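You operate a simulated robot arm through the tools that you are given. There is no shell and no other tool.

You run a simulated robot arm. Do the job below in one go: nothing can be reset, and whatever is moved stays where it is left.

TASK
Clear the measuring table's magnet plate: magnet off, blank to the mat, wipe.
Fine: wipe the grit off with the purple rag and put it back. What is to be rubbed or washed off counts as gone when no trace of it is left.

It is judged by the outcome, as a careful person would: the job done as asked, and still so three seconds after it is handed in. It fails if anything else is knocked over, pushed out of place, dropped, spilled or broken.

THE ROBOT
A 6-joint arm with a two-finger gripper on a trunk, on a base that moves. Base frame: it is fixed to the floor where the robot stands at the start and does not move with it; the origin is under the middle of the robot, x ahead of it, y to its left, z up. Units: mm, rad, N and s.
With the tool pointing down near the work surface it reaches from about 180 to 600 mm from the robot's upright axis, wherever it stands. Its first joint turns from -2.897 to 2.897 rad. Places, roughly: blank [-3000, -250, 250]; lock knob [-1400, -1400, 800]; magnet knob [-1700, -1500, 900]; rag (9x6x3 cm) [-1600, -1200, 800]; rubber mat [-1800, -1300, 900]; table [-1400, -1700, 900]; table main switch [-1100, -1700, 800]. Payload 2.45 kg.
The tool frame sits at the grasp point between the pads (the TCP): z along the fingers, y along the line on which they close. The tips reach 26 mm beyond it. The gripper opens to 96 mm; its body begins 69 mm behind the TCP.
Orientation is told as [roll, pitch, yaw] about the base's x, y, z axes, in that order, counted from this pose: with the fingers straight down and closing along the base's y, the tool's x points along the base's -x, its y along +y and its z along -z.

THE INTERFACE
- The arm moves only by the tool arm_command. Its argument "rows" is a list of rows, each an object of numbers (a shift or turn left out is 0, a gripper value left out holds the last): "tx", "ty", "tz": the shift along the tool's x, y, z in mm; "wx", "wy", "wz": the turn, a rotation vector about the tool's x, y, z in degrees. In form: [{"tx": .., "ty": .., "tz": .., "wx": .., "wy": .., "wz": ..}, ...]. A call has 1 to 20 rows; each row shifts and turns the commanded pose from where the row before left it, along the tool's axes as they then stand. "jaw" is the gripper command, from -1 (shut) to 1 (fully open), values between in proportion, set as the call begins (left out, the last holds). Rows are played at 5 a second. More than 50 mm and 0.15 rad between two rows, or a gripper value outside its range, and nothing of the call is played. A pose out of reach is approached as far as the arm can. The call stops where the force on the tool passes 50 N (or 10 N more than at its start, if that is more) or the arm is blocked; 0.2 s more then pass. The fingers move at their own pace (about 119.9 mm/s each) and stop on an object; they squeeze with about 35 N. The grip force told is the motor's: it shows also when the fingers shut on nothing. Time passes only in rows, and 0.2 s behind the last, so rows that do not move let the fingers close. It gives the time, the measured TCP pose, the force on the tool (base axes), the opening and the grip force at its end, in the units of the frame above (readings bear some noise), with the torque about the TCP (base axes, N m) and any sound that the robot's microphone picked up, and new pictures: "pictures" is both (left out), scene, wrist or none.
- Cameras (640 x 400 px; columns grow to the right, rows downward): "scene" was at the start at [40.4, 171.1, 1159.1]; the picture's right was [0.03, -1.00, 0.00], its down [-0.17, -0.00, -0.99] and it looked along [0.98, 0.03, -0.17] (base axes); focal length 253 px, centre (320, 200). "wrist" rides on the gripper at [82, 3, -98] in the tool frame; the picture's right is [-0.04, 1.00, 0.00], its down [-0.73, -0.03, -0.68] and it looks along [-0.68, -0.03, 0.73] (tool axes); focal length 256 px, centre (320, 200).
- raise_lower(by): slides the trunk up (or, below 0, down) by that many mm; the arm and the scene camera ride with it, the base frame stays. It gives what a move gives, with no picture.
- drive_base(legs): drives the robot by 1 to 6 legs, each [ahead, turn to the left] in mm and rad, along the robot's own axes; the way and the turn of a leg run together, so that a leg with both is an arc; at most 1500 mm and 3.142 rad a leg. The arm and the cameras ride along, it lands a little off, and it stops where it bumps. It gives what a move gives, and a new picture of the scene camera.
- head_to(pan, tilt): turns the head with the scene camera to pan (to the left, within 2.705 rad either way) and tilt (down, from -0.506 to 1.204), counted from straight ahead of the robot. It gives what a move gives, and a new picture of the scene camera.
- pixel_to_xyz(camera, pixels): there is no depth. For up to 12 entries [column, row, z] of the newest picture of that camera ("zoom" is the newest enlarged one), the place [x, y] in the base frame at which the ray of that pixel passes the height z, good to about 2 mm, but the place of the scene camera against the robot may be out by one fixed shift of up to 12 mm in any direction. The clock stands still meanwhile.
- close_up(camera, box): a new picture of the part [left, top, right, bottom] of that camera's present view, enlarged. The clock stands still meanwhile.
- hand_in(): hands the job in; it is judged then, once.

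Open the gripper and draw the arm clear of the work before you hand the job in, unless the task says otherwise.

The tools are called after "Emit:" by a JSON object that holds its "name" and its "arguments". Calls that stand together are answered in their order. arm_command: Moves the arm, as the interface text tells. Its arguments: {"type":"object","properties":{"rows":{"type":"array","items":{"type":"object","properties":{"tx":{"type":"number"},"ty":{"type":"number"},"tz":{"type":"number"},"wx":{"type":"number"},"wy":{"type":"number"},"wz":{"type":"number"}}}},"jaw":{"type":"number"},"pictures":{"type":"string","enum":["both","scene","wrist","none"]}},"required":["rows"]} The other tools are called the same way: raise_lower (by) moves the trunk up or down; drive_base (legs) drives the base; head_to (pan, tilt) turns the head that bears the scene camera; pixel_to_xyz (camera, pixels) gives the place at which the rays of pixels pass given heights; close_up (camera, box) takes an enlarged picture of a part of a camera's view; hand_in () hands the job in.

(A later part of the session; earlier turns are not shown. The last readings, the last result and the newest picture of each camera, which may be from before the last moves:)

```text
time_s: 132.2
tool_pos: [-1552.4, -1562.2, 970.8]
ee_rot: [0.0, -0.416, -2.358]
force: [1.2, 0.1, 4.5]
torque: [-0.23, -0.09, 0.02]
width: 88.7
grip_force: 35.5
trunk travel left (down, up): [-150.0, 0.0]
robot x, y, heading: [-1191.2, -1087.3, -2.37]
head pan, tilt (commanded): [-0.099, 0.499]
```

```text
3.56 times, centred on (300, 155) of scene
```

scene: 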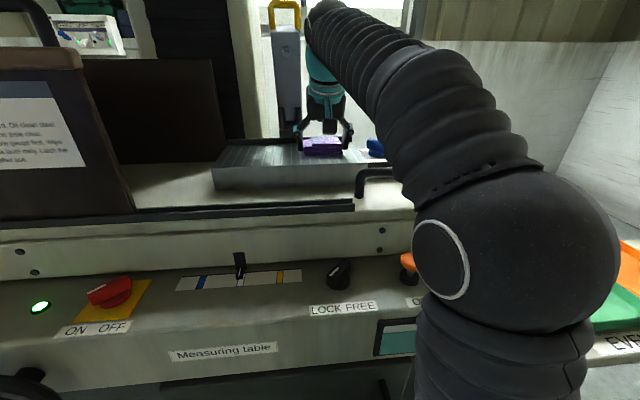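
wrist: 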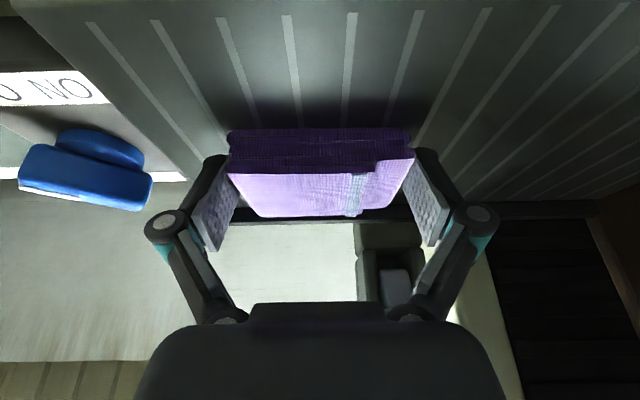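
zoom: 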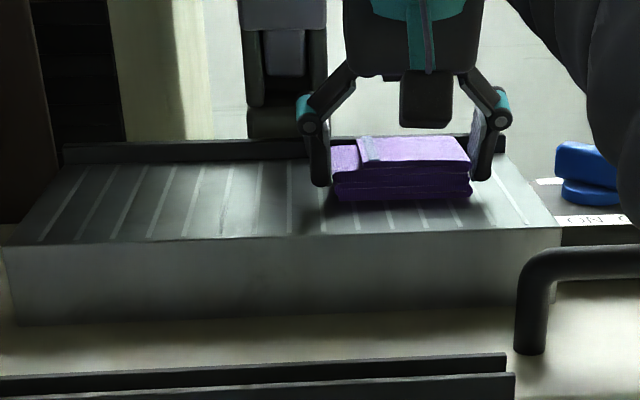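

The plate now looks clean behind the rag, but pressure dropped to ~5 N. I press 1.5 mm more, step 20 mm further in and stroke left again to cover the far edge.

Emit:
{"name": "arm_command", "arguments": {"rows": [{"tx": 0.6, "tz": 1.4}, {"tx": -9.1, "tz": 4.1}, {"tx": -9.1, "tz": 4.1}, {"ty": 15}, {"ty": 15}, {"ty": 15}, {"ty": 15}, {"ty": 15}, {"ty": 15}, {"ty": 15}, {"ty": 15}, {"ty": 5}]}}

Emit:
{"name": "close_up", "arguments": {"camera": "scene", "box": [210, 110, 390, 200]}}

```text
time_s: 134.8
tool_pos: [-1478.0, -1663.4, 969.5]
ee_rot: [0.003, -0.418, -2.358]
force: [-5.2, 5.0, 17.7]
torque: [-0.04, 0.28, -0.11]
width: 89.0
grip_force: 35.0
trunk travel left (down, up): [-150.0, 0.0]
robot x, y, heading: [-1194.2, -1085.2, -2.366]
head pan, tilt (commanded): [-0.099, 0.499]
```

scene: 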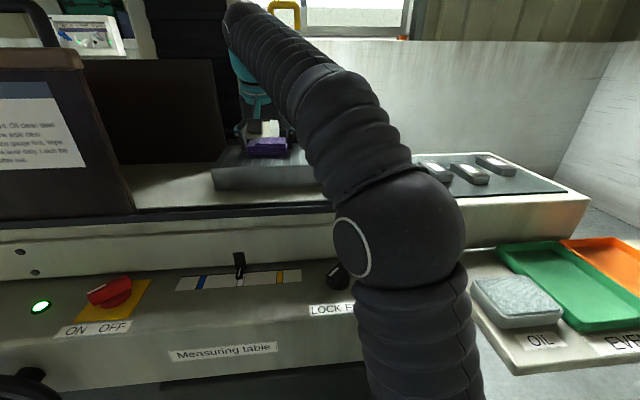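
wrist: 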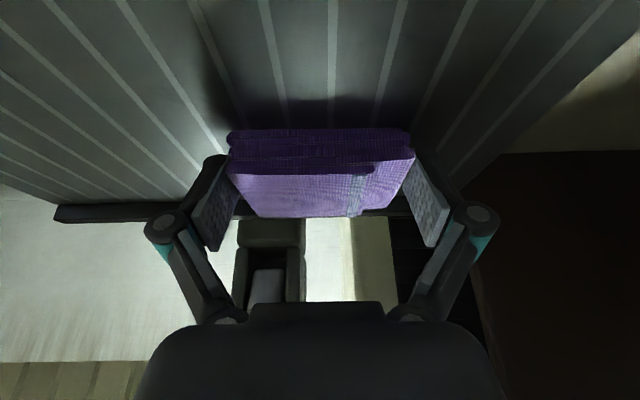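

```text
3.56 times, centred on (300, 155) of scene
```

zoom: 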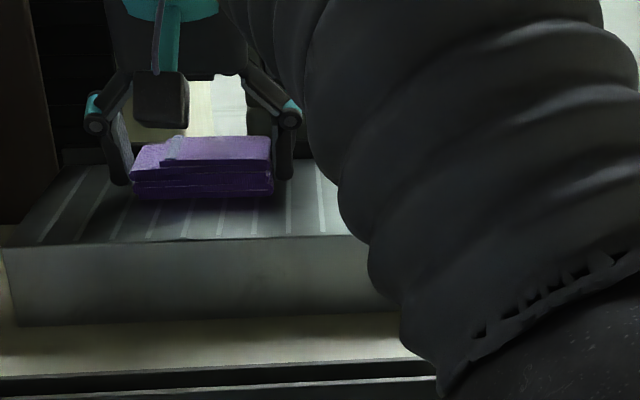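

Good contact (18 N). I make one more pass to the right along F≈592, keeping pressure, then lift to inspect.

Emit:
{"name": "arm_command", "arguments": {"rows": [{"tx": 7.3, "tz": -3.3}, {"tx": 7.3, "tz": -3.3}, {"ty": -15}, {"ty": -15}, {"ty": -15}, {"tx": 0.2, "ty": -15, "tz": 0.5}, {"ty": -15}, {"tx": 0.2, "ty": -15, "tz": 0.5}, {"ty": -15}, {"ty": -15}], "pictures": "none"}}

Emit:
{"name": "arm_command", "arguments": {"rows": [{"tx": 9.1, "tz": -4.1}, {"tx": 9.1, "tz": -4.1}, {"ty": 15}, {"ty": 15}, {"ty": 15}, {"ty": 15}, {"ty": 15}, {"ty": 15}, {"ty": 15}, {"ty": 10}], "pictures": "none"}}

```text
time_s: 136.9
tool_pos: [-1549.5, -1570.0, 969.4]
ee_rot: [0.001, -0.42, -2.359]
force: [8.5, -7.0, 28.3]
torque: [-0.37, -0.29, 0.03]
width: 89.2
grip_force: 35.4
trunk travel left (down, up): [-150.0, 0.0]
robot x, y, heading: [-1192.8, -1086.6, -2.372]
head pan, tilt (commanded): [-0.099, 0.499]
```

```text
time_s: 139.2
tool_pos: [-1456.2, -1636.1, 967.3]
ee_rot: [-0.001, -0.418, -2.358]
force: [-5.4, 6.4, 21.2]
torque: [0.05, 0.36, -0.07]
width: 88.8
grip_force: 34.8
trunk travel left (down, up): [-150.0, 0.0]
robot x, y, heading: [-1192.3, -1085.8, -2.371]
head pan, tilt (commanded): [-0.099, 0.499]
```

I lift the rag 35 mm and draw it back/right to inspect the plate.

Emit:
{"name": "arm_command", "arguments": {"rows": [{"tx": -6.1, "tz": -13.7}, {"tx": -8.1, "tz": -18.3}, {"tx": 22.8, "tz": -10.2}, {"tx": 22.8, "tz": -10.2}, {"tx": 22.8, "tz": -10.2}, {"tx": 13.7, "tz": -6.1}]}}

Emit:
{"name": "close_up", "arguments": {"camera": "scene", "box": [210, 110, 390, 200]}}

Emit:
{"name": "close_up", "arguments": {"camera": "wrist", "box": [0, 0, 640, 240]}}

```text
time_s: 140.6
tool_pos: [-1391.6, -1574.1, 1003.0]
ee_rot: [-0.001, -0.417, -2.357]
force: [0.1, -0.1, -0.9]
torque: [0.04, -0.02, 0.0]
width: 88.8
grip_force: 34.9
trunk travel left (down, up): [-150.0, 0.0]
robot x, y, heading: [-1192.3, -1086.0, -2.366]
head pan, tilt (commanded): [-0.099, 0.499]
```

scene: 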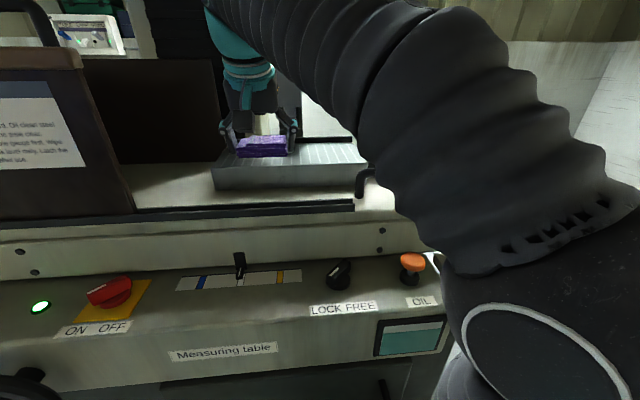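
wrist: 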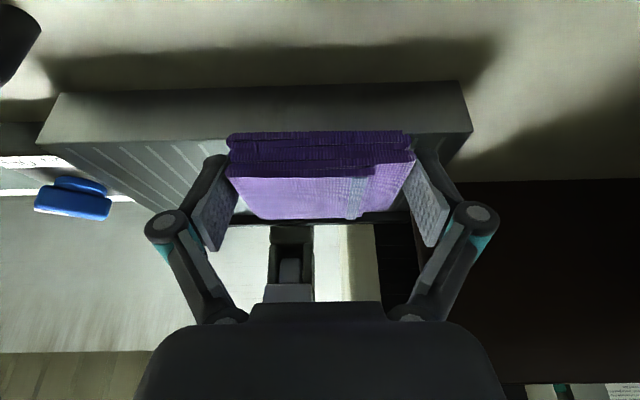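

```text
3.56 times, centred on (300, 155) of scene
```

zoom: 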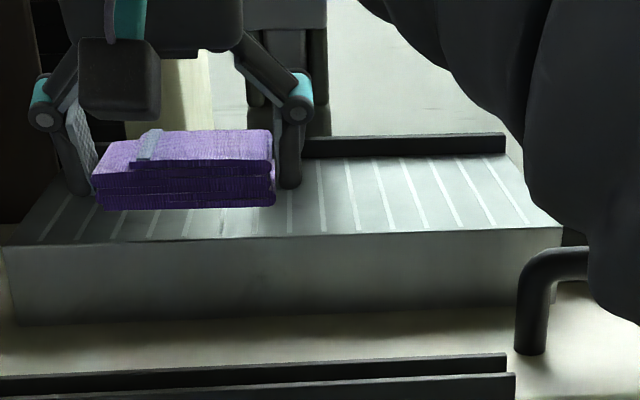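

```text
1.00 times, centred on (320, 120) of wrist (not enlarged: the box is as wide or as high as the picture)
```

zoom: 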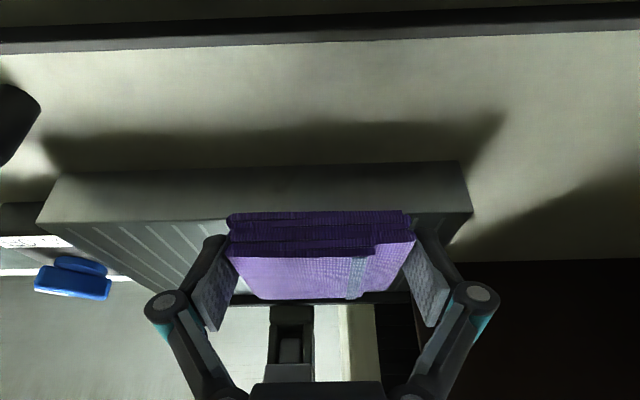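

The right half is clean; the left half is hidden by the rag. I move the arm over to the right (the way back to the rag's place) and inspect the whole plate with the scene camera.

Emit:
{"name": "arm_command", "arguments": {"rows": [{"tx": 2.8, "ty": -37, "tz": -1.2}, {"tx": 2.8, "ty": -37, "tz": -1.2}, {"tx": 2.8, "ty": -37, "tz": -1.2}, {"tx": 2.8, "ty": -37, "tz": -1.2}, {"tx": 2.8, "ty": -37, "tz": -1.2}, {"tx": 2.8, "ty": -37, "tz": -1.2}, {"tx": 2.8, "ty": -37, "tz": -1.2}, {"tx": 2.8, "ty": -37, "tz": -1.2}, {"tx": 2.8, "ty": -37, "tz": -1.2}, {"tx": 2.8, "ty": -37, "tz": -1.2}, {}], "pictures": "scene"}}

Emit:
{"name": "close_up", "arguments": {"camera": "scene", "box": [210, 120, 310, 180]}}

Emit:
{"name": "close_up", "arguments": {"camera": "scene", "box": [280, 120, 380, 180]}}

```text
time_s: 142.9
tool_pos: [-1631.0, -1293.2, 1004.1]
ee_rot: [0.002, -0.417, -2.358]
force: [-0.2, -0.5, -0.6]
torque: [-0.04, 0.01, 0.01]
width: 88.9
grip_force: 35.5
trunk travel left (down, up): [-150.0, 0.0]
robot x, y, heading: [-1193.7, -1088.7, -2.371]
head pan, tilt (commanded): [-0.099, 0.499]
```

scene: 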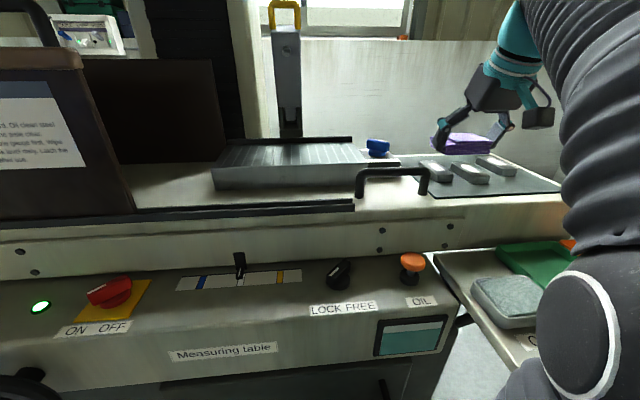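

```text
6.40 times, centred on (260, 150) of scene
```

zoom: 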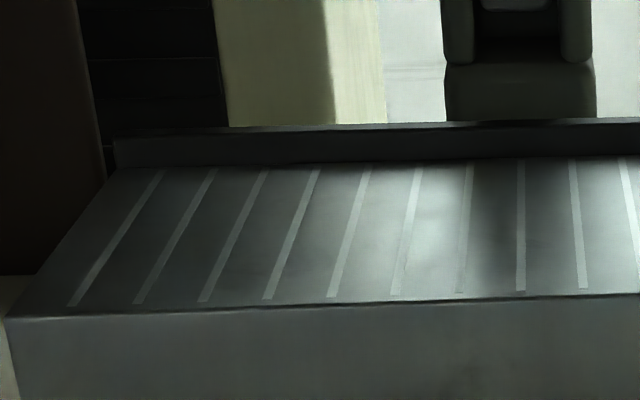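

```text
6.40 times, centred on (330, 150) of scene
```

zoom: 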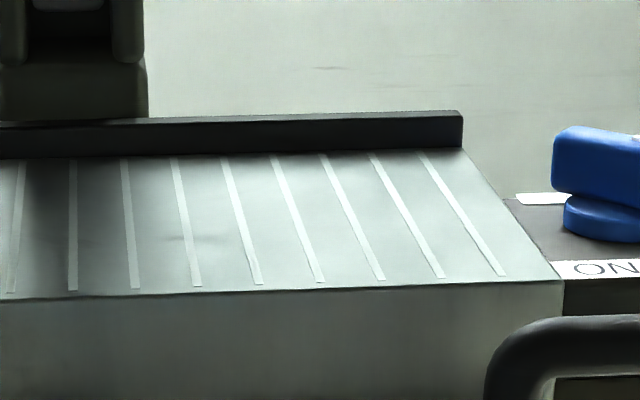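

The plate looks nearly clean; I see a possible very faint spot near (310,157). I zoom in further on sections to be sure.

Emit:
{"name": "close_up", "arguments": {"camera": "scene", "box": [290, 140, 340, 172]}}

Emit:
{"name": "close_up", "arguments": {"camera": "scene", "box": [250, 140, 300, 172]}}

Emit:
{"name": "close_up", "arguments": {"camera": "scene", "box": [330, 140, 380, 172]}}

```text
12.50 times, centred on (315, 156) of scene
```

zoom: 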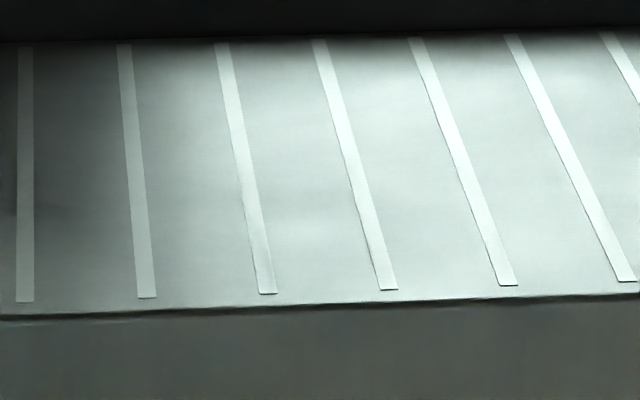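

```text
12.50 times, centred on (275, 156) of scene
```

zoom: 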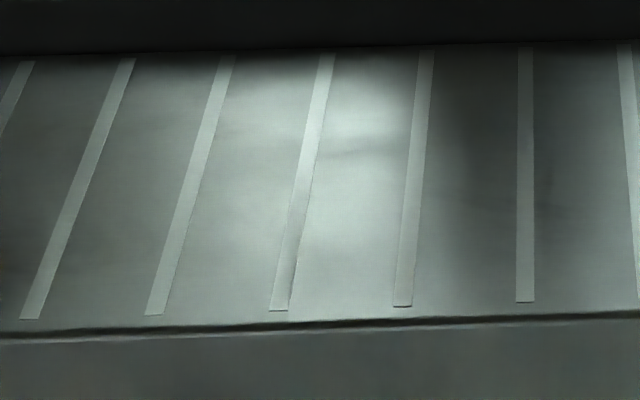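

```text
12.50 times, centred on (355, 156) of scene
```

zoom: 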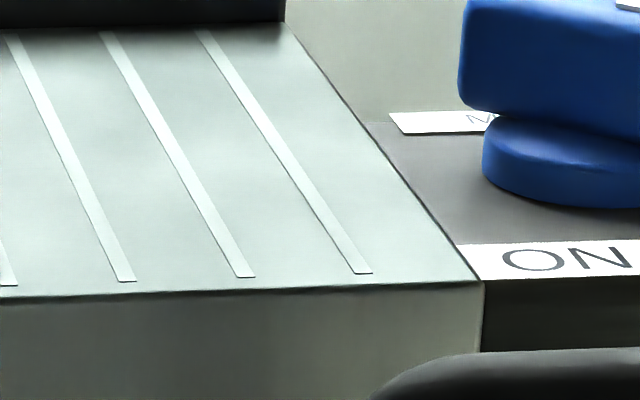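

A very faint shade around (277,152) may be lighting or a residue. I bring the wrist camera back near the plate to check from close.

Emit:
{"name": "arm_command", "arguments": {"rows": [{"tx": -4.6, "ty": 36, "tz": 2}, {"tx": -4.6, "ty": 36, "tz": 2}, {"tx": -4.6, "ty": 36, "tz": 2}, {"tx": -4.6, "ty": 36, "tz": 2}, {"tx": -4.6, "ty": 36, "tz": 2}, {"tx": -4.6, "ty": 10, "tz": 2}, {"tx": -18, "tz": 8}, {}], "pictures": "wrist"}}

Emit:
{"name": "close_up", "arguments": {"camera": "wrist", "box": [400, 60, 640, 210]}}

Emit:
{"name": "close_up", "arguments": {"camera": "wrist", "box": [200, 20, 440, 170]}}

```text
time_s: 144.8
tool_pos: [-1531.8, -1460.1, 1003.0]
ee_rot: [0.001, -0.416, -2.358]
force: [0.0, -0.2, -0.8]
torque: [-0.01, 0.02, -0.01]
width: 88.9
grip_force: 35.1
trunk travel left (down, up): [-150.0, 0.0]
robot x, y, heading: [-1192.8, -1088.6, -2.37]
head pan, tilt (commanded): [-0.099, 0.499]
```

wrist: 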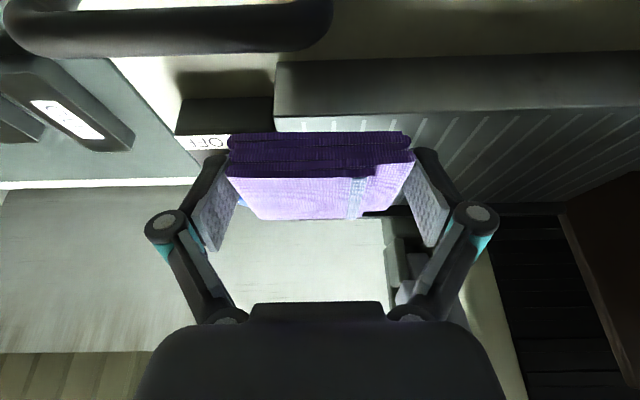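

```text
2.67 times, centred on (520, 135) of wrist
```

zoom: 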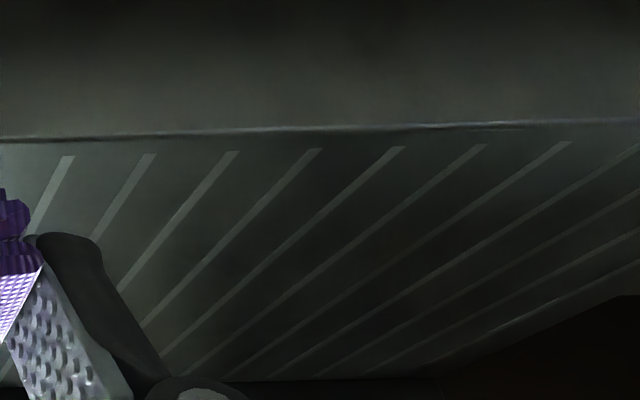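

```text
2.67 times, centred on (320, 95) of wrist
```

zoom: 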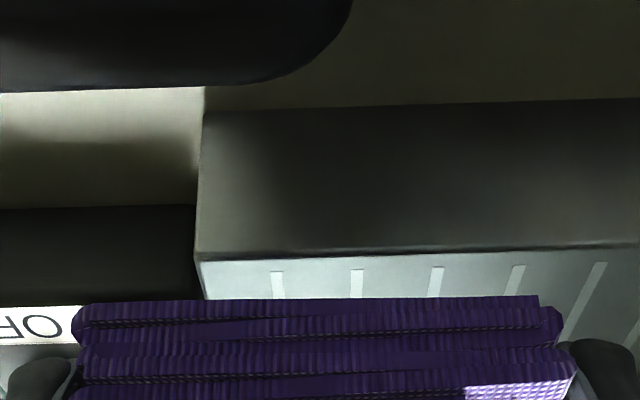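

No residue visible, but to be certain I make another full set of passes over the patch with firm contact. I position at F≈560, L≈85 and lower.

Emit:
{"name": "arm_command", "arguments": {"rows": [{"tx": -17, "ty": 20, "tz": 7.6}, {"tx": -17, "ty": 20, "tz": 7.6}, {"tx": -17, "ty": 20, "tz": 7.6}, {"tx": 4.07, "tz": 9.13}, {"tx": 4.07, "tz": 9.13}, {"tx": 4.07, "tz": 9.13}, {}], "pictures": "none"}}

Emit:
{"name": "arm_command", "arguments": {"rows": [{"tx": 0.81, "tz": 1.83}, {"tx": 0.81, "tz": 1.83}, {}], "pictures": "none"}}

```text
time_s: 146.3
tool_pos: [-1531.0, -1541.1, 974.0]
ee_rot: [0.0, -0.417, -2.357]
force: [0.6, 0.1, -0.7]
torque: [0.03, 0.02, -0.02]
width: 88.4
grip_force: 35.1
trunk travel left (down, up): [-150.0, 0.0]
robot x, y, heading: [-1187.7, -1087.8, -2.368]
head pan, tilt (commanded): [-0.099, 0.499]
```

```text
time_s: 147.2
tool_pos: [-1531.4, -1539.1, 968.0]
ee_rot: [0.0, -0.417, -2.358]
force: [-0.7, 0.2, -0.6]
torque: [0.03, -0.05, 0.0]
width: 88.9
grip_force: 35.4
trunk travel left (down, up): [-150.0, 0.0]
robot x, y, heading: [-1189.8, -1090.3, -2.366]
head pan, tilt (commanded): [-0.099, 0.499]
```

No contact yet at 968 (the rag has slid a few mm up in the jaw). I continue down carefully.

Emit:
{"name": "arm_command", "arguments": {"rows": [{"tx": 0.81, "tz": 1.83}, {}], "pictures": "none"}}

Emit:
{"name": "arm_command", "arguments": {"rows": [{"tx": 0.41, "tz": 0.91}, {}], "pictures": "none"}}

Emit:
{"name": "arm_command", "arguments": {"rows": [{"tx": 0.41, "tz": 0.91}, {}], "pictures": "none"}}

```text
time_s: 147.8
tool_pos: [-1529.8, -1540.2, 967.4]
ee_rot: [0.0, -0.42, -2.359]
force: [-5.0, -4.3, 15.9]
torque: [-0.04, 0.0, 0.0]
width: 88.7
grip_force: 35.2
trunk travel left (down, up): [-150.0, 0.0]
robot x, y, heading: [-1190.8, -1086.9, -2.369]
head pan, tilt (commanded): [-0.099, 0.499]
```

```text
time_s: 148.3
tool_pos: [-1530.5, -1539.0, 966.8]
ee_rot: [0.002, -0.422, -2.36]
force: [-8.3, -5.1, 32.8]
torque: [-0.04, 0.17, 0.0]
width: 88.7
grip_force: 35.5
trunk travel left (down, up): [-150.0, 0.0]
robot x, y, heading: [-1191.5, -1085.9, -2.368]
head pan, tilt (commanded): [-0.099, 0.499]
```

```text
time_s: 148.9
tool_pos: [-1530.9, -1539.4, 966.7]
ee_rot: [0.002, -0.422, -2.359]
force: [-4.4, -1.5, 33.3]
torque: [-0.1, 0.22, 0.0]
width: 89.0
grip_force: 34.9
trunk travel left (down, up): [-150.0, 0.0]
robot x, y, heading: [-1191.1, -1088.8, -2.378]
head pan, tilt (commanded): [-0.099, 0.499]
```

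Contact force ~33 N. I ease 1 mm and stroke left along F≈558, then back right along F≈580.

Emit:
{"name": "arm_command", "arguments": {"rows": [{"tx": -0.41, "tz": -0.91}, {"ty": 15}, {"ty": 15}, {"ty": 15}, {"ty": 15}, {"ty": 15}, {"ty": 15}, {"ty": 15}, {"ty": 15}, {"ty": 15}, {"ty": 15}], "pictures": "none"}}

Emit:
{"name": "arm_command", "arguments": {"rows": [{"tx": -9.1, "tz": 4.1}, {"tx": -9.1, "tz": 4.1}, {"ty": -15}, {"ty": -15}, {"ty": -15}, {"ty": -15}, {"ty": -15}, {"ty": -15}, {"ty": -15}, {"ty": -15}, {"ty": -15}, {"ty": -15}], "pictures": "none"}}

```text
time_s: 151.3
tool_pos: [-1424.4, -1643.8, 965.3]
ee_rot: [0.001, -0.419, -2.359]
force: [-7.3, 6.5, 27.7]
torque: [0.21, 0.4, 0.04]
width: 89.1
grip_force: 34.7
trunk travel left (down, up): [-150.0, 0.0]
robot x, y, heading: [-1188.2, -1086.6, -2.371]
head pan, tilt (commanded): [-0.099, 0.499]
```

```text
time_s: 153.9
tool_pos: [-1545.6, -1552.4, 965.0]
ee_rot: [0.001, -0.416, -2.356]
force: [5.3, -4.1, 17.2]
torque: [-0.31, -0.19, 0.03]
width: 89.0
grip_force: 35.0
trunk travel left (down, up): [-150.0, 0.0]
robot x, y, heading: [-1189.6, -1091.1, -2.369]
head pan, tilt (commanded): [-0.099, 0.499]
```

Good steady contact. Now the two far lanes: left along F≈598, then right along F≈612.

Emit:
{"name": "arm_command", "arguments": {"rows": [{"tx": -8.9, "tz": 4.5}, {"tx": -8.9, "tz": 4.5}, {"ty": 15}, {"ty": 15}, {"ty": 15}, {"ty": 15}, {"ty": 15}, {"ty": 15}, {"ty": 15}, {"ty": 15}, {"ty": 15}, {"ty": 12}], "pictures": "none"}}

Emit:
{"name": "arm_command", "arguments": {"rows": [{"tx": -6.1, "tz": 3.2}, {"tx": -6.1, "tz": 3.2}, {"ty": -15}, {"ty": -15}, {"ty": -15}, {"ty": -15}, {"ty": -15}, {"ty": -15}, {"ty": -15}, {"ty": -15}, {"ty": -15}, {"ty": -10}]}}

Emit:
{"name": "close_up", "arguments": {"camera": "scene", "box": [210, 110, 390, 200]}}

```text
time_s: 156.6
tool_pos: [-1454.4, -1670.9, 965.1]
ee_rot: [0.003, -0.419, -2.36]
force: [-5.1, 3.4, 19.8]
torque: [0.21, 0.21, 0.0]
width: 88.8
grip_force: 35.7
trunk travel left (down, up): [-150.0, 0.0]
robot x, y, heading: [-1193.3, -1086.3, -2.372]
head pan, tilt (commanded): [-0.099, 0.499]
```

```text
time_s: 159.2
tool_pos: [-1569.2, -1579.1, 963.5]
ee_rot: [-0.001, -0.422, -2.36]
force: [9.2, -7.1, 31.0]
torque: [-0.35, -0.37, 0.03]
width: 89.1
grip_force: 35.1
trunk travel left (down, up): [-150.0, 0.0]
robot x, y, heading: [-1192.8, -1090.7, -2.371]
head pan, tilt (commanded): [-0.099, 0.499]
```

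scene: 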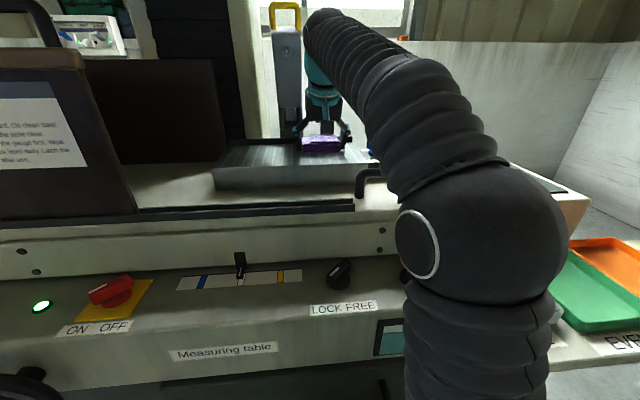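
wrist: 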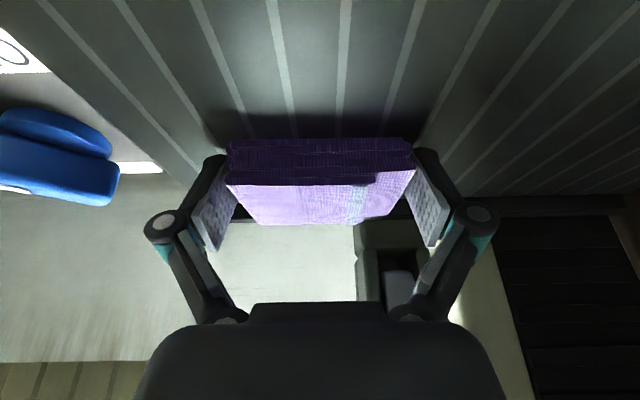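

```text
3.56 times, centred on (300, 155) of scene
```

zoom: 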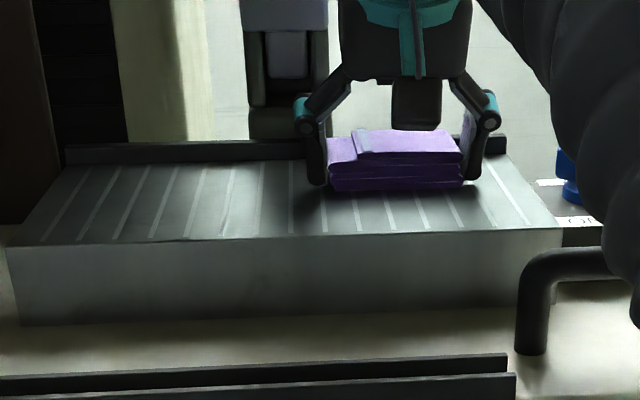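

All lanes are done and the plate looks clean. I lift the rag, draw back, carry it right to F≈460, L≈-165, and inspect again.

Emit:
{"name": "arm_command", "arguments": {"rows": [{"tx": -6.1, "tz": -13.7}, {"tx": -10.2, "tz": -22.8}, {"tx": 35.1, "tz": -15.7}, {"tx": 35.1, "tz": -15.7}, {"tx": 35.1, "tz": -15.7}, {"tx": 35.1, "tz": -15.7}, {"ty": -35.7}, {"ty": -35.7}, {"ty": -35.7}, {"ty": -35.7}, {"ty": -35.7}, {"ty": -35.7}, {"ty": -35.7}, {}], "pictures": "scene"}}

Emit:
{"name": "close_up", "arguments": {"camera": "scene", "box": [250, 140, 300, 172]}}

Emit:
{"name": "close_up", "arguments": {"camera": "scene", "box": [210, 130, 290, 180]}}

Emit:
{"name": "close_up", "arguments": {"camera": "scene", "box": [280, 130, 360, 180]}}

```text
time_s: 162.2
tool_pos: [-1635.6, -1293.6, 1004.3]
ee_rot: [0.0, -0.418, -2.357]
force: [0.4, -0.4, -0.1]
torque: [0.01, -0.03, 0.02]
width: 88.9
grip_force: 35.0
trunk travel left (down, up): [-150.0, 0.0]
robot x, y, heading: [-1191.9, -1091.5, -2.371]
head pan, tilt (commanded): [-0.099, 0.499]
```

scene: 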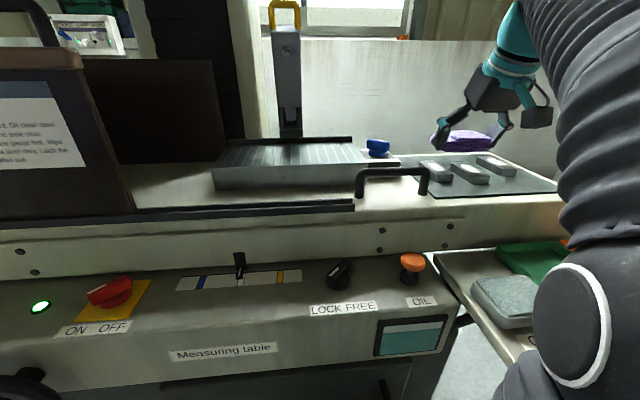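

```text
12.50 times, centred on (275, 156) of scene
```

zoom: 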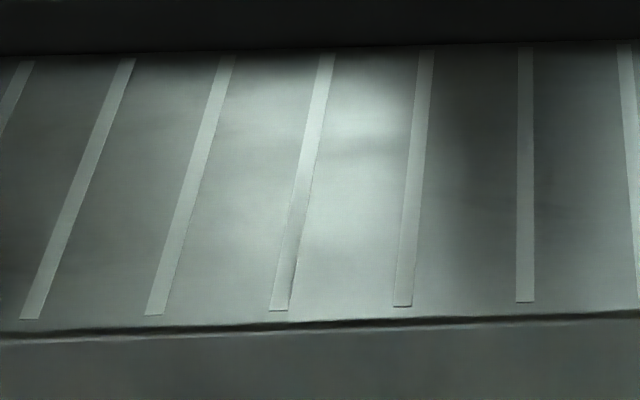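

```text
8.00 times, centred on (250, 155) of scene
```

zoom: 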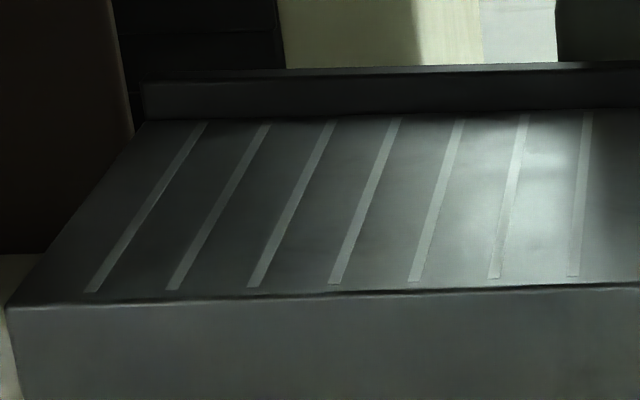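

```text
8.00 times, centred on (320, 155) of scene
```

zoom: 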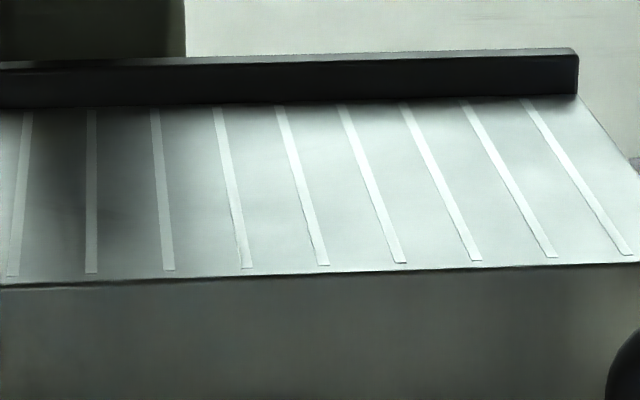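

The shade is unchanged between passes, so it is just lighting; the plate is clean. Now back the robot off 118 mm to return the rag.

Emit:
{"name": "drive_base", "arguments": {"legs": [[-118, 0]]}}

Emit:
{"name": "head_to", "arguments": {"pan": -0.6, "tilt": 0.6}}

```text
time_s: 163.4
tool_pos: [-1551.6, -1211.0, 1002.7]
ee_rot: [-0.001, -0.417, -2.36]
force: [0.9, 0.7, -0.1]
torque: [0.02, 0.03, 0.0]
width: 88.8
grip_force: 34.1
trunk travel left (down, up): [-150.0, 0.0]
robot x, y, heading: [-1108.6, -1006.3, -2.363]
head pan, tilt (commanded): [-0.099, 0.499]
```

scene: 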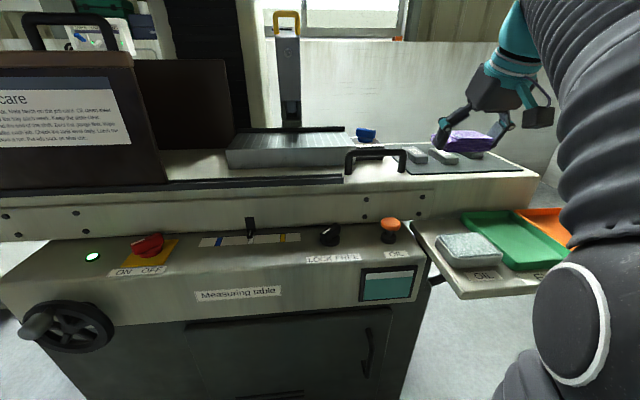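

```text
time_s: 164.3
tool_pos: [-1551.5, -1212.1, 1004.0]
ee_rot: [-0.001, -0.418, -2.361]
force: [0.1, -0.3, -0.7]
torque: [0.01, 0.01, 0.0]
width: 89.2
grip_force: 34.7
trunk travel left (down, up): [-150.0, 0.0]
robot x, y, heading: [-1103.3, -1006.1, -2.366]
head pan, tilt (commanded): [-0.6, 0.6]
```

scene: 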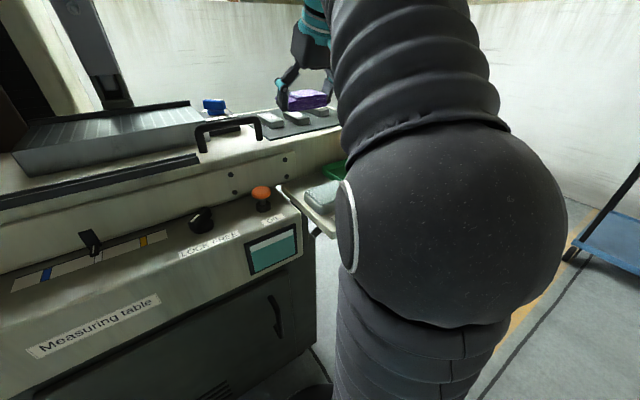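

TCP is at about F=344, L=-165.5. I align to the return spot (F≈338, L≈-168) and lower to z≈853.

Emit:
{"name": "arm_command", "arguments": {"rows": [{"tx": 5.5, "ty": -2.5, "tz": -2.4, "wx": -0.41, "wz": -0.91}, {"tx": 10.2, "tz": 22.8}, {"tx": 10.2, "tz": 22.8}, {"tx": 10.2, "tz": 22.8}, {"tx": 10.2, "tz": 22.8}, {"tx": 10.2, "tz": 22.8}, {"tx": 8.1, "tz": 18.3}, {}]}}

Emit:
{"name": "close_up", "arguments": {"camera": "wrist", "box": [160, 60, 480, 260]}}

Emit:
{"name": "close_up", "arguments": {"camera": "scene", "box": [250, 130, 370, 230]}}

```text
time_s: 166.1
tool_pos: [-1552.6, -1204.6, 859.8]
ee_rot: [0.0, -0.417, -2.341]
force: [0.2, -0.6, 0.1]
torque: [0.03, 0.0, 0.0]
width: 88.7
grip_force: 34.8
trunk travel left (down, up): [-150.0, 0.0]
robot x, y, heading: [-1106.1, -1001.5, -2.37]
head pan, tilt (commanded): [-0.6, 0.6]
```

scene: 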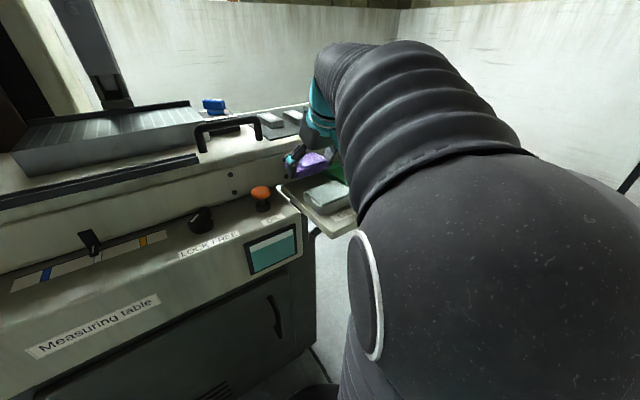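
wrist: 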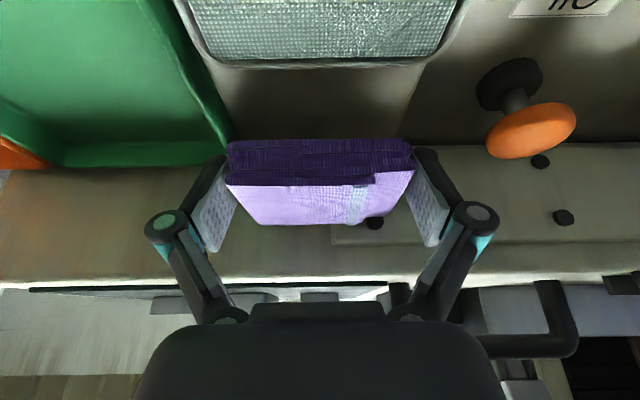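

```text
2.00 times, centred on (320, 160) of wrist
```

zoom: 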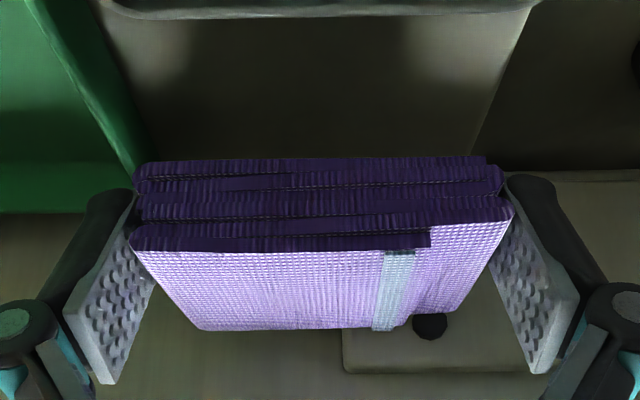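

```text
4.00 times, centred on (310, 180) of scene
```

zoom: 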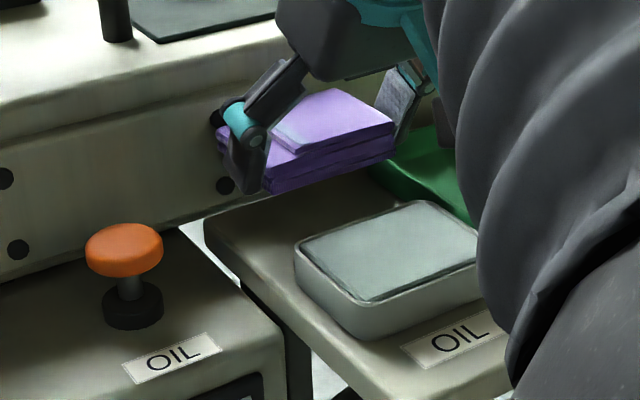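

Reading gives L≈-171; I nudge 2.5 mm left and lower to about z=832.

Emit:
{"name": "arm_command", "arguments": {"rows": [{"ty": 2.5}, {"tx": 4.1, "tz": 9.1}, {"tx": 4.1, "tz": 9.1}, {"tx": 3.3, "tz": 7.3}, {}]}}

Emit:
{"name": "close_up", "arguments": {"camera": "wrist", "box": [160, 60, 480, 260]}}

Emit:
{"name": "close_up", "arguments": {"camera": "scene", "box": [250, 130, 370, 230]}}

```text
time_s: 167.3
tool_pos: [-1547.7, -1208.6, 830.5]
ee_rot: [-0.001, -0.418, -2.342]
force: [-0.2, -0.2, -0.1]
torque: [-0.01, -0.02, -0.01]
width: 89.0
grip_force: 34.8
trunk travel left (down, up): [-150.0, 0.0]
robot x, y, heading: [-1105.9, -1004.5, -2.368]
head pan, tilt (commanded): [-0.6, 0.6]
```

scene: 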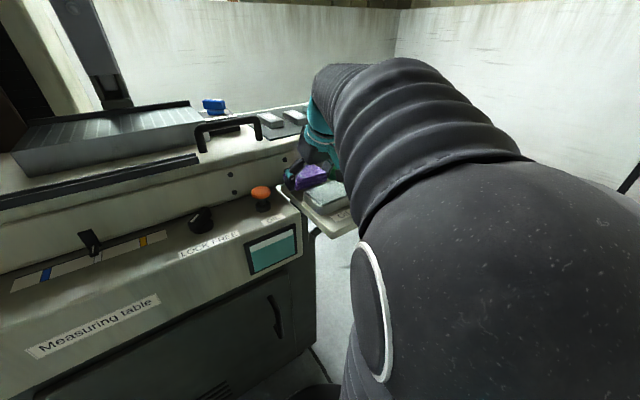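
wrist: 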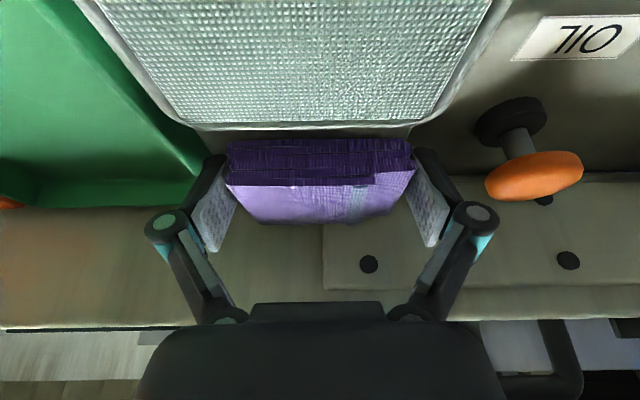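

```text
2.00 times, centred on (320, 160) of wrist
```

zoom: 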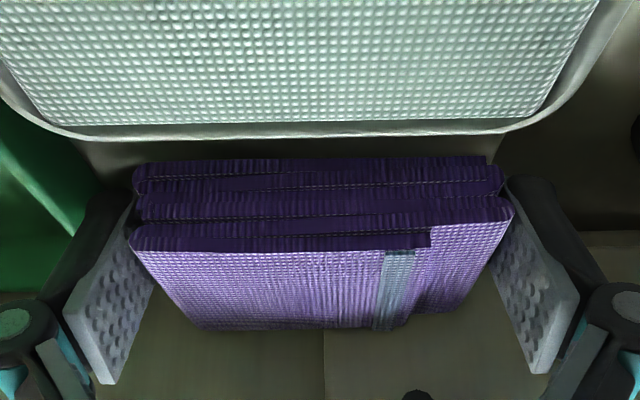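

```text
4.00 times, centred on (310, 180) of scene
```

zoom: 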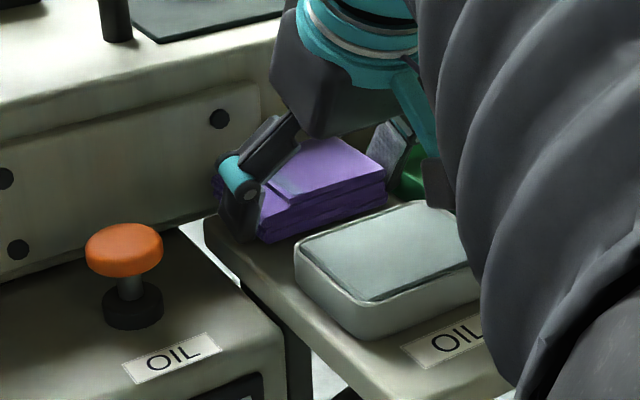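

Now about F=339, L≈-167. I lower in 2-3 mm steps until the rag touches the shelf.

Emit:
{"name": "arm_command", "arguments": {"rows": [{"tx": 1.22, "tz": 2.74}, {"tx": 1.22, "tz": 2.74}, {}], "pictures": "none"}}

Emit:
{"name": "arm_command", "arguments": {"rows": [{"tx": 0.81, "tz": 1.83}, {}], "pictures": "none"}}

Emit:
{"name": "arm_command", "arguments": {"rows": [{"tx": 0.81, "tz": 1.83}, {}], "pictures": "none"}}

```text
time_s: 168.1
tool_pos: [-1547.1, -1207.2, 825.0]
ee_rot: [0.0, -0.417, -2.342]
force: [0.0, 0.0, 0.0]
torque: [-0.03, 0.01, -0.01]
width: 88.5
grip_force: 35.1
trunk travel left (down, up): [-150.0, 0.0]
robot x, y, heading: [-1109.2, -1005.4, -2.369]
head pan, tilt (commanded): [-0.6, 0.6]
```

```text
time_s: 168.7
tool_pos: [-1546.5, -1208.2, 822.6]
ee_rot: [0.0, -0.417, -2.342]
force: [-0.1, -0.5, -0.2]
torque: [0.0, 0.02, 0.0]
width: 88.9
grip_force: 35.0
trunk travel left (down, up): [-150.0, 0.0]
robot x, y, heading: [-1104.8, -1009.1, -2.369]
head pan, tilt (commanded): [-0.6, 0.6]
```

```text
time_s: 169.3
tool_pos: [-1546.4, -1208.1, 822.3]
ee_rot: [0.0, -0.418, -2.343]
force: [-0.6, 1.0, -0.2]
torque: [0.01, -0.02, 0.01]
width: 88.8
grip_force: 34.8
trunk travel left (down, up): [-150.0, 0.0]
robot x, y, heading: [-1108.5, -1005.6, -2.369]
head pan, tilt (commanded): [-0.6, 0.6]
```

No contact yet at ~822. I continue in 2 mm steps.

Emit:
{"name": "arm_command", "arguments": {"rows": [{"tx": 0.81, "tz": 1.83}, {}], "pictures": "none"}}

Emit:
{"name": "arm_command", "arguments": {"rows": [{"tx": 0.81, "tz": 1.83}, {}], "pictures": "none"}}

```text
time_s: 169.9
tool_pos: [-1546.0, -1207.2, 820.0]
ee_rot: [0.0, -0.417, -2.342]
force: [0.1, 0.7, 0.1]
torque: [-0.05, 0.01, 0.03]
width: 88.8
grip_force: 35.1
trunk travel left (down, up): [-150.0, 0.0]
robot x, y, heading: [-1105.9, -1006.5, -2.363]
head pan, tilt (commanded): [-0.6, 0.6]
```

```text
time_s: 170.5
tool_pos: [-1546.0, -1208.2, 818.3]
ee_rot: [-0.002, -0.421, -2.343]
force: [-0.9, -5.1, 21.9]
torque: [-0.29, -0.26, -0.01]
width: 88.9
grip_force: 35.0
trunk travel left (down, up): [-150.0, 0.0]
robot x, y, heading: [-1106.4, -1005.6, -2.366]
head pan, tilt (commanded): [-0.6, 0.6]
```

The rag rests on the shelf (22 N). I ease 1 mm and open the jaw to release it.

Emit:
{"name": "arm_command", "arguments": {"rows": [{"tx": -0.41, "tz": -0.91}, {}], "pictures": "none"}}

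Emit:
{"name": "arm_command", "arguments": {"rows": [{}, {}, {}], "jaw": 1.0}}

Emit:
{"name": "close_up", "arguments": {"camera": "wrist", "box": [160, 60, 480, 260]}}

```text
time_s: 171.1
tool_pos: [-1546.5, -1206.6, 820.1]
ee_rot: [-0.002, -0.418, -2.342]
force: [-0.2, -7.3, 18.8]
torque: [-0.28, 0.14, 0.11]
width: 89.0
grip_force: 34.6
trunk travel left (down, up): [-150.0, 0.0]
robot x, y, heading: [-1103.5, -1005.4, -2.362]
head pan, tilt (commanded): [-0.6, 0.6]
```

```text
time_s: 171.9
tool_pos: [-1546.0, -1206.4, 818.4]
ee_rot: [0.0, -0.415, -2.342]
force: [0.3, 0.2, -0.2]
torque: [-0.01, -0.01, 0.01]
width: 95.9
grip_force: 0.0
trunk travel left (down, up): [-150.0, 0.0]
robot x, y, heading: [-1101.6, -1007.7, -2.373]
head pan, tilt (commanded): [-0.6, 0.6]
```

scene: 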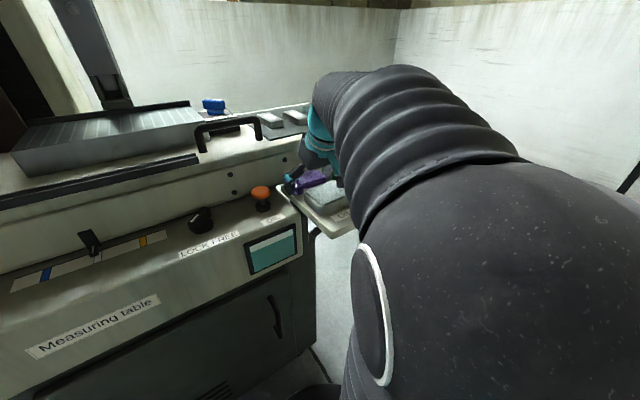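
wrist: 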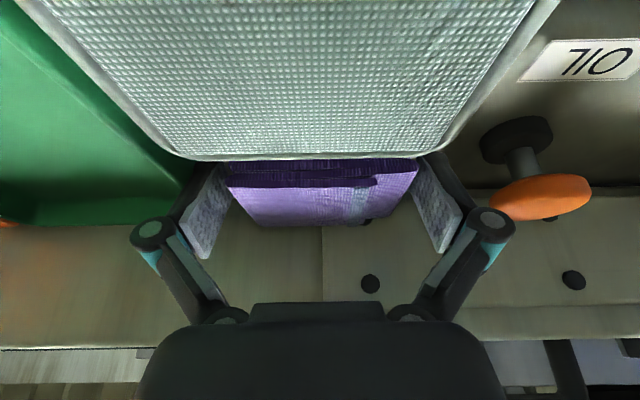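

```text
2.00 times, centred on (320, 160) of wrist
```

zoom: 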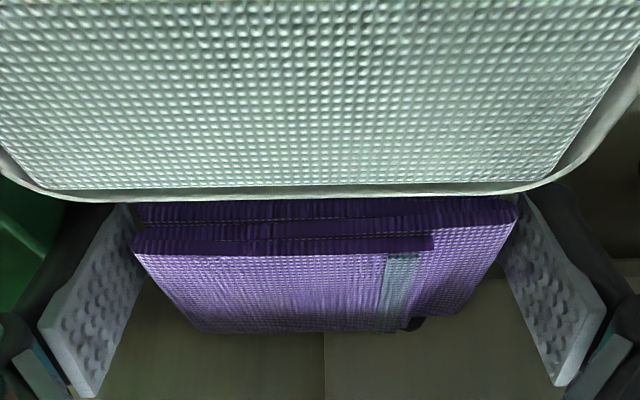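

Released with no residual force; the rag lies on the shelf. I lift straight up slowly so the fingers clear the rag.

Emit:
{"name": "arm_command", "arguments": {"rows": [{"tx": -2.04, "tz": -4.57}, {"tx": -2.04, "tz": -4.57}, {"tx": -4.1, "tz": -9.1}, {"tx": -8.1, "tz": -18.3}, {"tx": -8.1, "tz": -18.3}, {"tx": -8.1, "tz": -18.3}, {}]}}

Emit:
{"name": "close_up", "arguments": {"camera": "wrist", "box": [160, 0, 480, 200]}}

Emit:
{"name": "close_up", "arguments": {"camera": "scene", "box": [250, 130, 370, 230]}}

```text
time_s: 173.5
tool_pos: [-1545.1, -1206.1, 898.4]
ee_rot: [0.001, -0.415, -2.343]
force: [-0.3, 0.7, 0.3]
torque: [-0.02, -0.02, -0.02]
width: 96.0
grip_force: 0.0
trunk travel left (down, up): [-150.0, 0.0]
robot x, y, heading: [-1101.7, -1007.7, -2.364]
head pan, tilt (commanded): [-0.6, 0.6]
```

scene: 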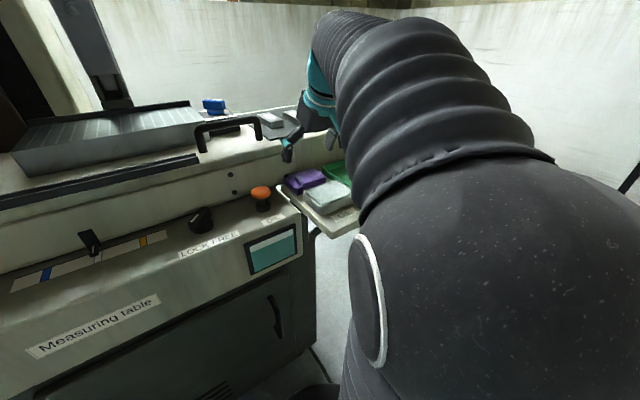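
wrist: 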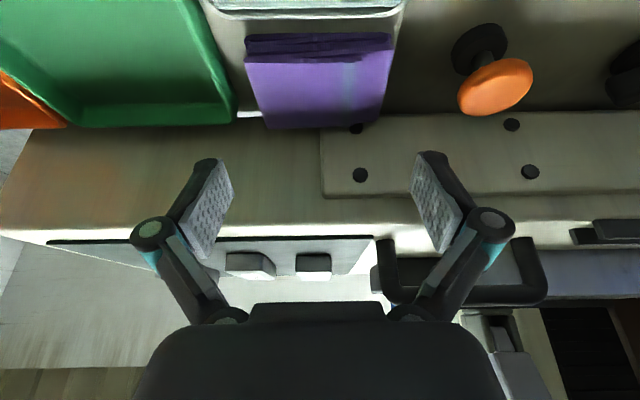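

```text
2.00 times, centred on (320, 100) of wrist
```

zoom: 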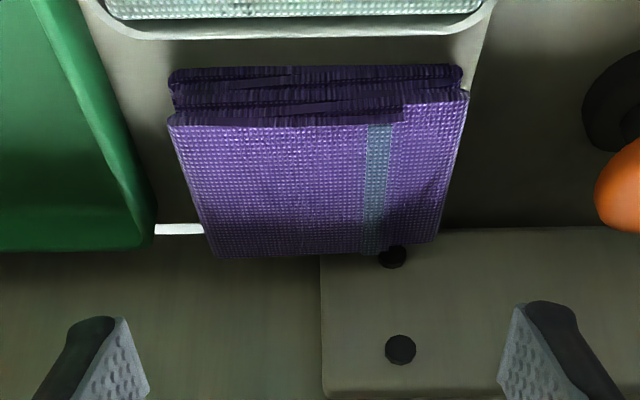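

```text
4.00 times, centred on (310, 180) of scene
```

zoom: 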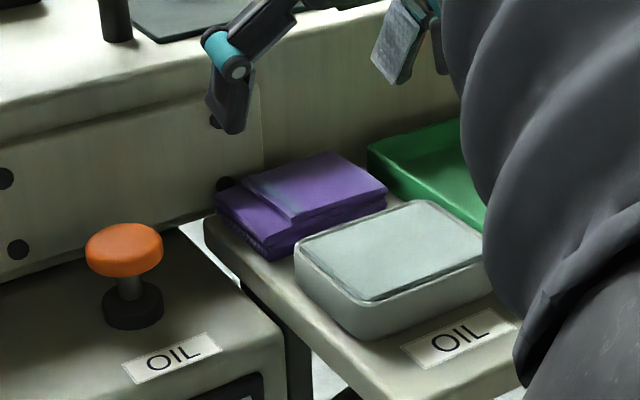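

The rag is back between tray, oil pad and table, as before. I raise the arm, then drive back from the machine and take a final look at everything.

Emit:
{"name": "arm_command", "arguments": {"rows": [{"tx": -10.2, "tz": -22.8}, {"tx": -10.2, "tz": -22.8}, {"tx": -10.2, "tz": -22.8}, {"tx": -10.2, "tz": -22.8}, {}], "pictures": "none"}}

Emit:
{"name": "drive_base", "arguments": {"legs": [[-300, 0]]}}

Emit:
{"name": "arm_command", "arguments": {"rows": [{"wy": 8}, {"wy": 8}, {"wy": 8}, {"tx": 25, "ty": -30}, {"tx": 25, "ty": -30}, {"tx": 25, "ty": -30}, {"tx": 25, "ty": -30}, {}], "pictures": "none"}}

Emit:
{"name": "head_to", "arguments": {"pan": -0.1, "tilt": 0.4}}

```text
time_s: 174.7
tool_pos: [-1544.8, -1205.9, 1000.0]
ee_rot: [0.001, -0.418, -2.342]
force: [-0.3, 1.0, -0.6]
torque: [-0.01, 0.01, -0.01]
width: 95.8
grip_force: 0.1
trunk travel left (down, up): [-150.0, 0.0]
robot x, y, heading: [-1104.2, -1005.7, -2.364]
head pan, tilt (commanded): [-0.6, 0.6]
```

```text
time_s: 176.8
tool_pos: [-1331.0, -1000.1, 1000.6]
ee_rot: [0.0, -0.417, -2.33]
force: [0.7, 0.6, 0.2]
torque: [0.01, -0.04, 0.02]
width: 95.8
grip_force: 0.1
trunk travel left (down, up): [-150.0, 0.0]
robot x, y, heading: [-897.9, -795.6, -2.353]
head pan, tilt (commanded): [-0.6, 0.6]
```

scene: 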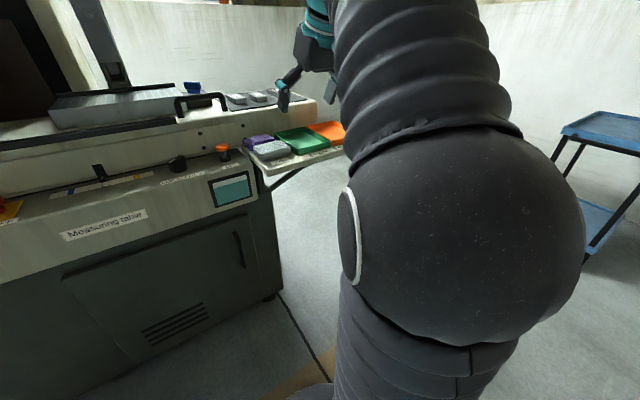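

```text
time_s: 178.6
tool_pos: [-1348.4, -842.6, 1000.2]
ee_rot: [0.0, 0.002, -2.33]
force: [0.6, 0.6, 0.8]
torque: [0.04, -0.01, 0.0]
width: 96.2
grip_force: 0.0
trunk travel left (down, up): [-150.0, 0.0]
robot x, y, heading: [-893.5, -794.9, -2.353]
head pan, tilt (commanded): [-0.6, 0.6]
```

```text
time_s: 179.5
tool_pos: [-1348.6, -841.8, 999.8]
ee_rot: [0.001, 0.001, -2.329]
force: [0.0, 0.1, -0.4]
torque: [-0.02, 0.0, 0.0]
width: 96.0
grip_force: 0.1
trunk travel left (down, up): [-150.0, 0.0]
robot x, y, heading: [-888.9, -794.1, -2.354]
head pan, tilt (commanded): [-0.099, 0.4]
```

scene: 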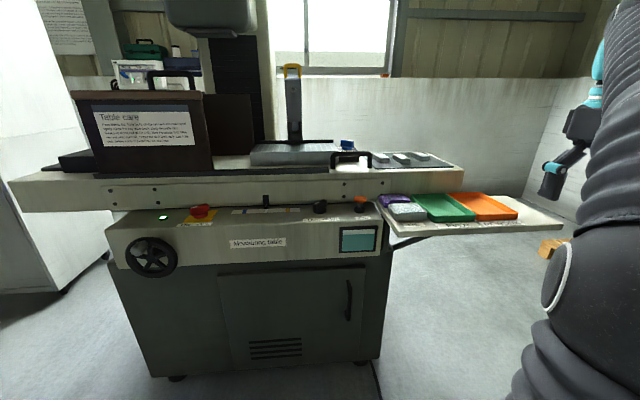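

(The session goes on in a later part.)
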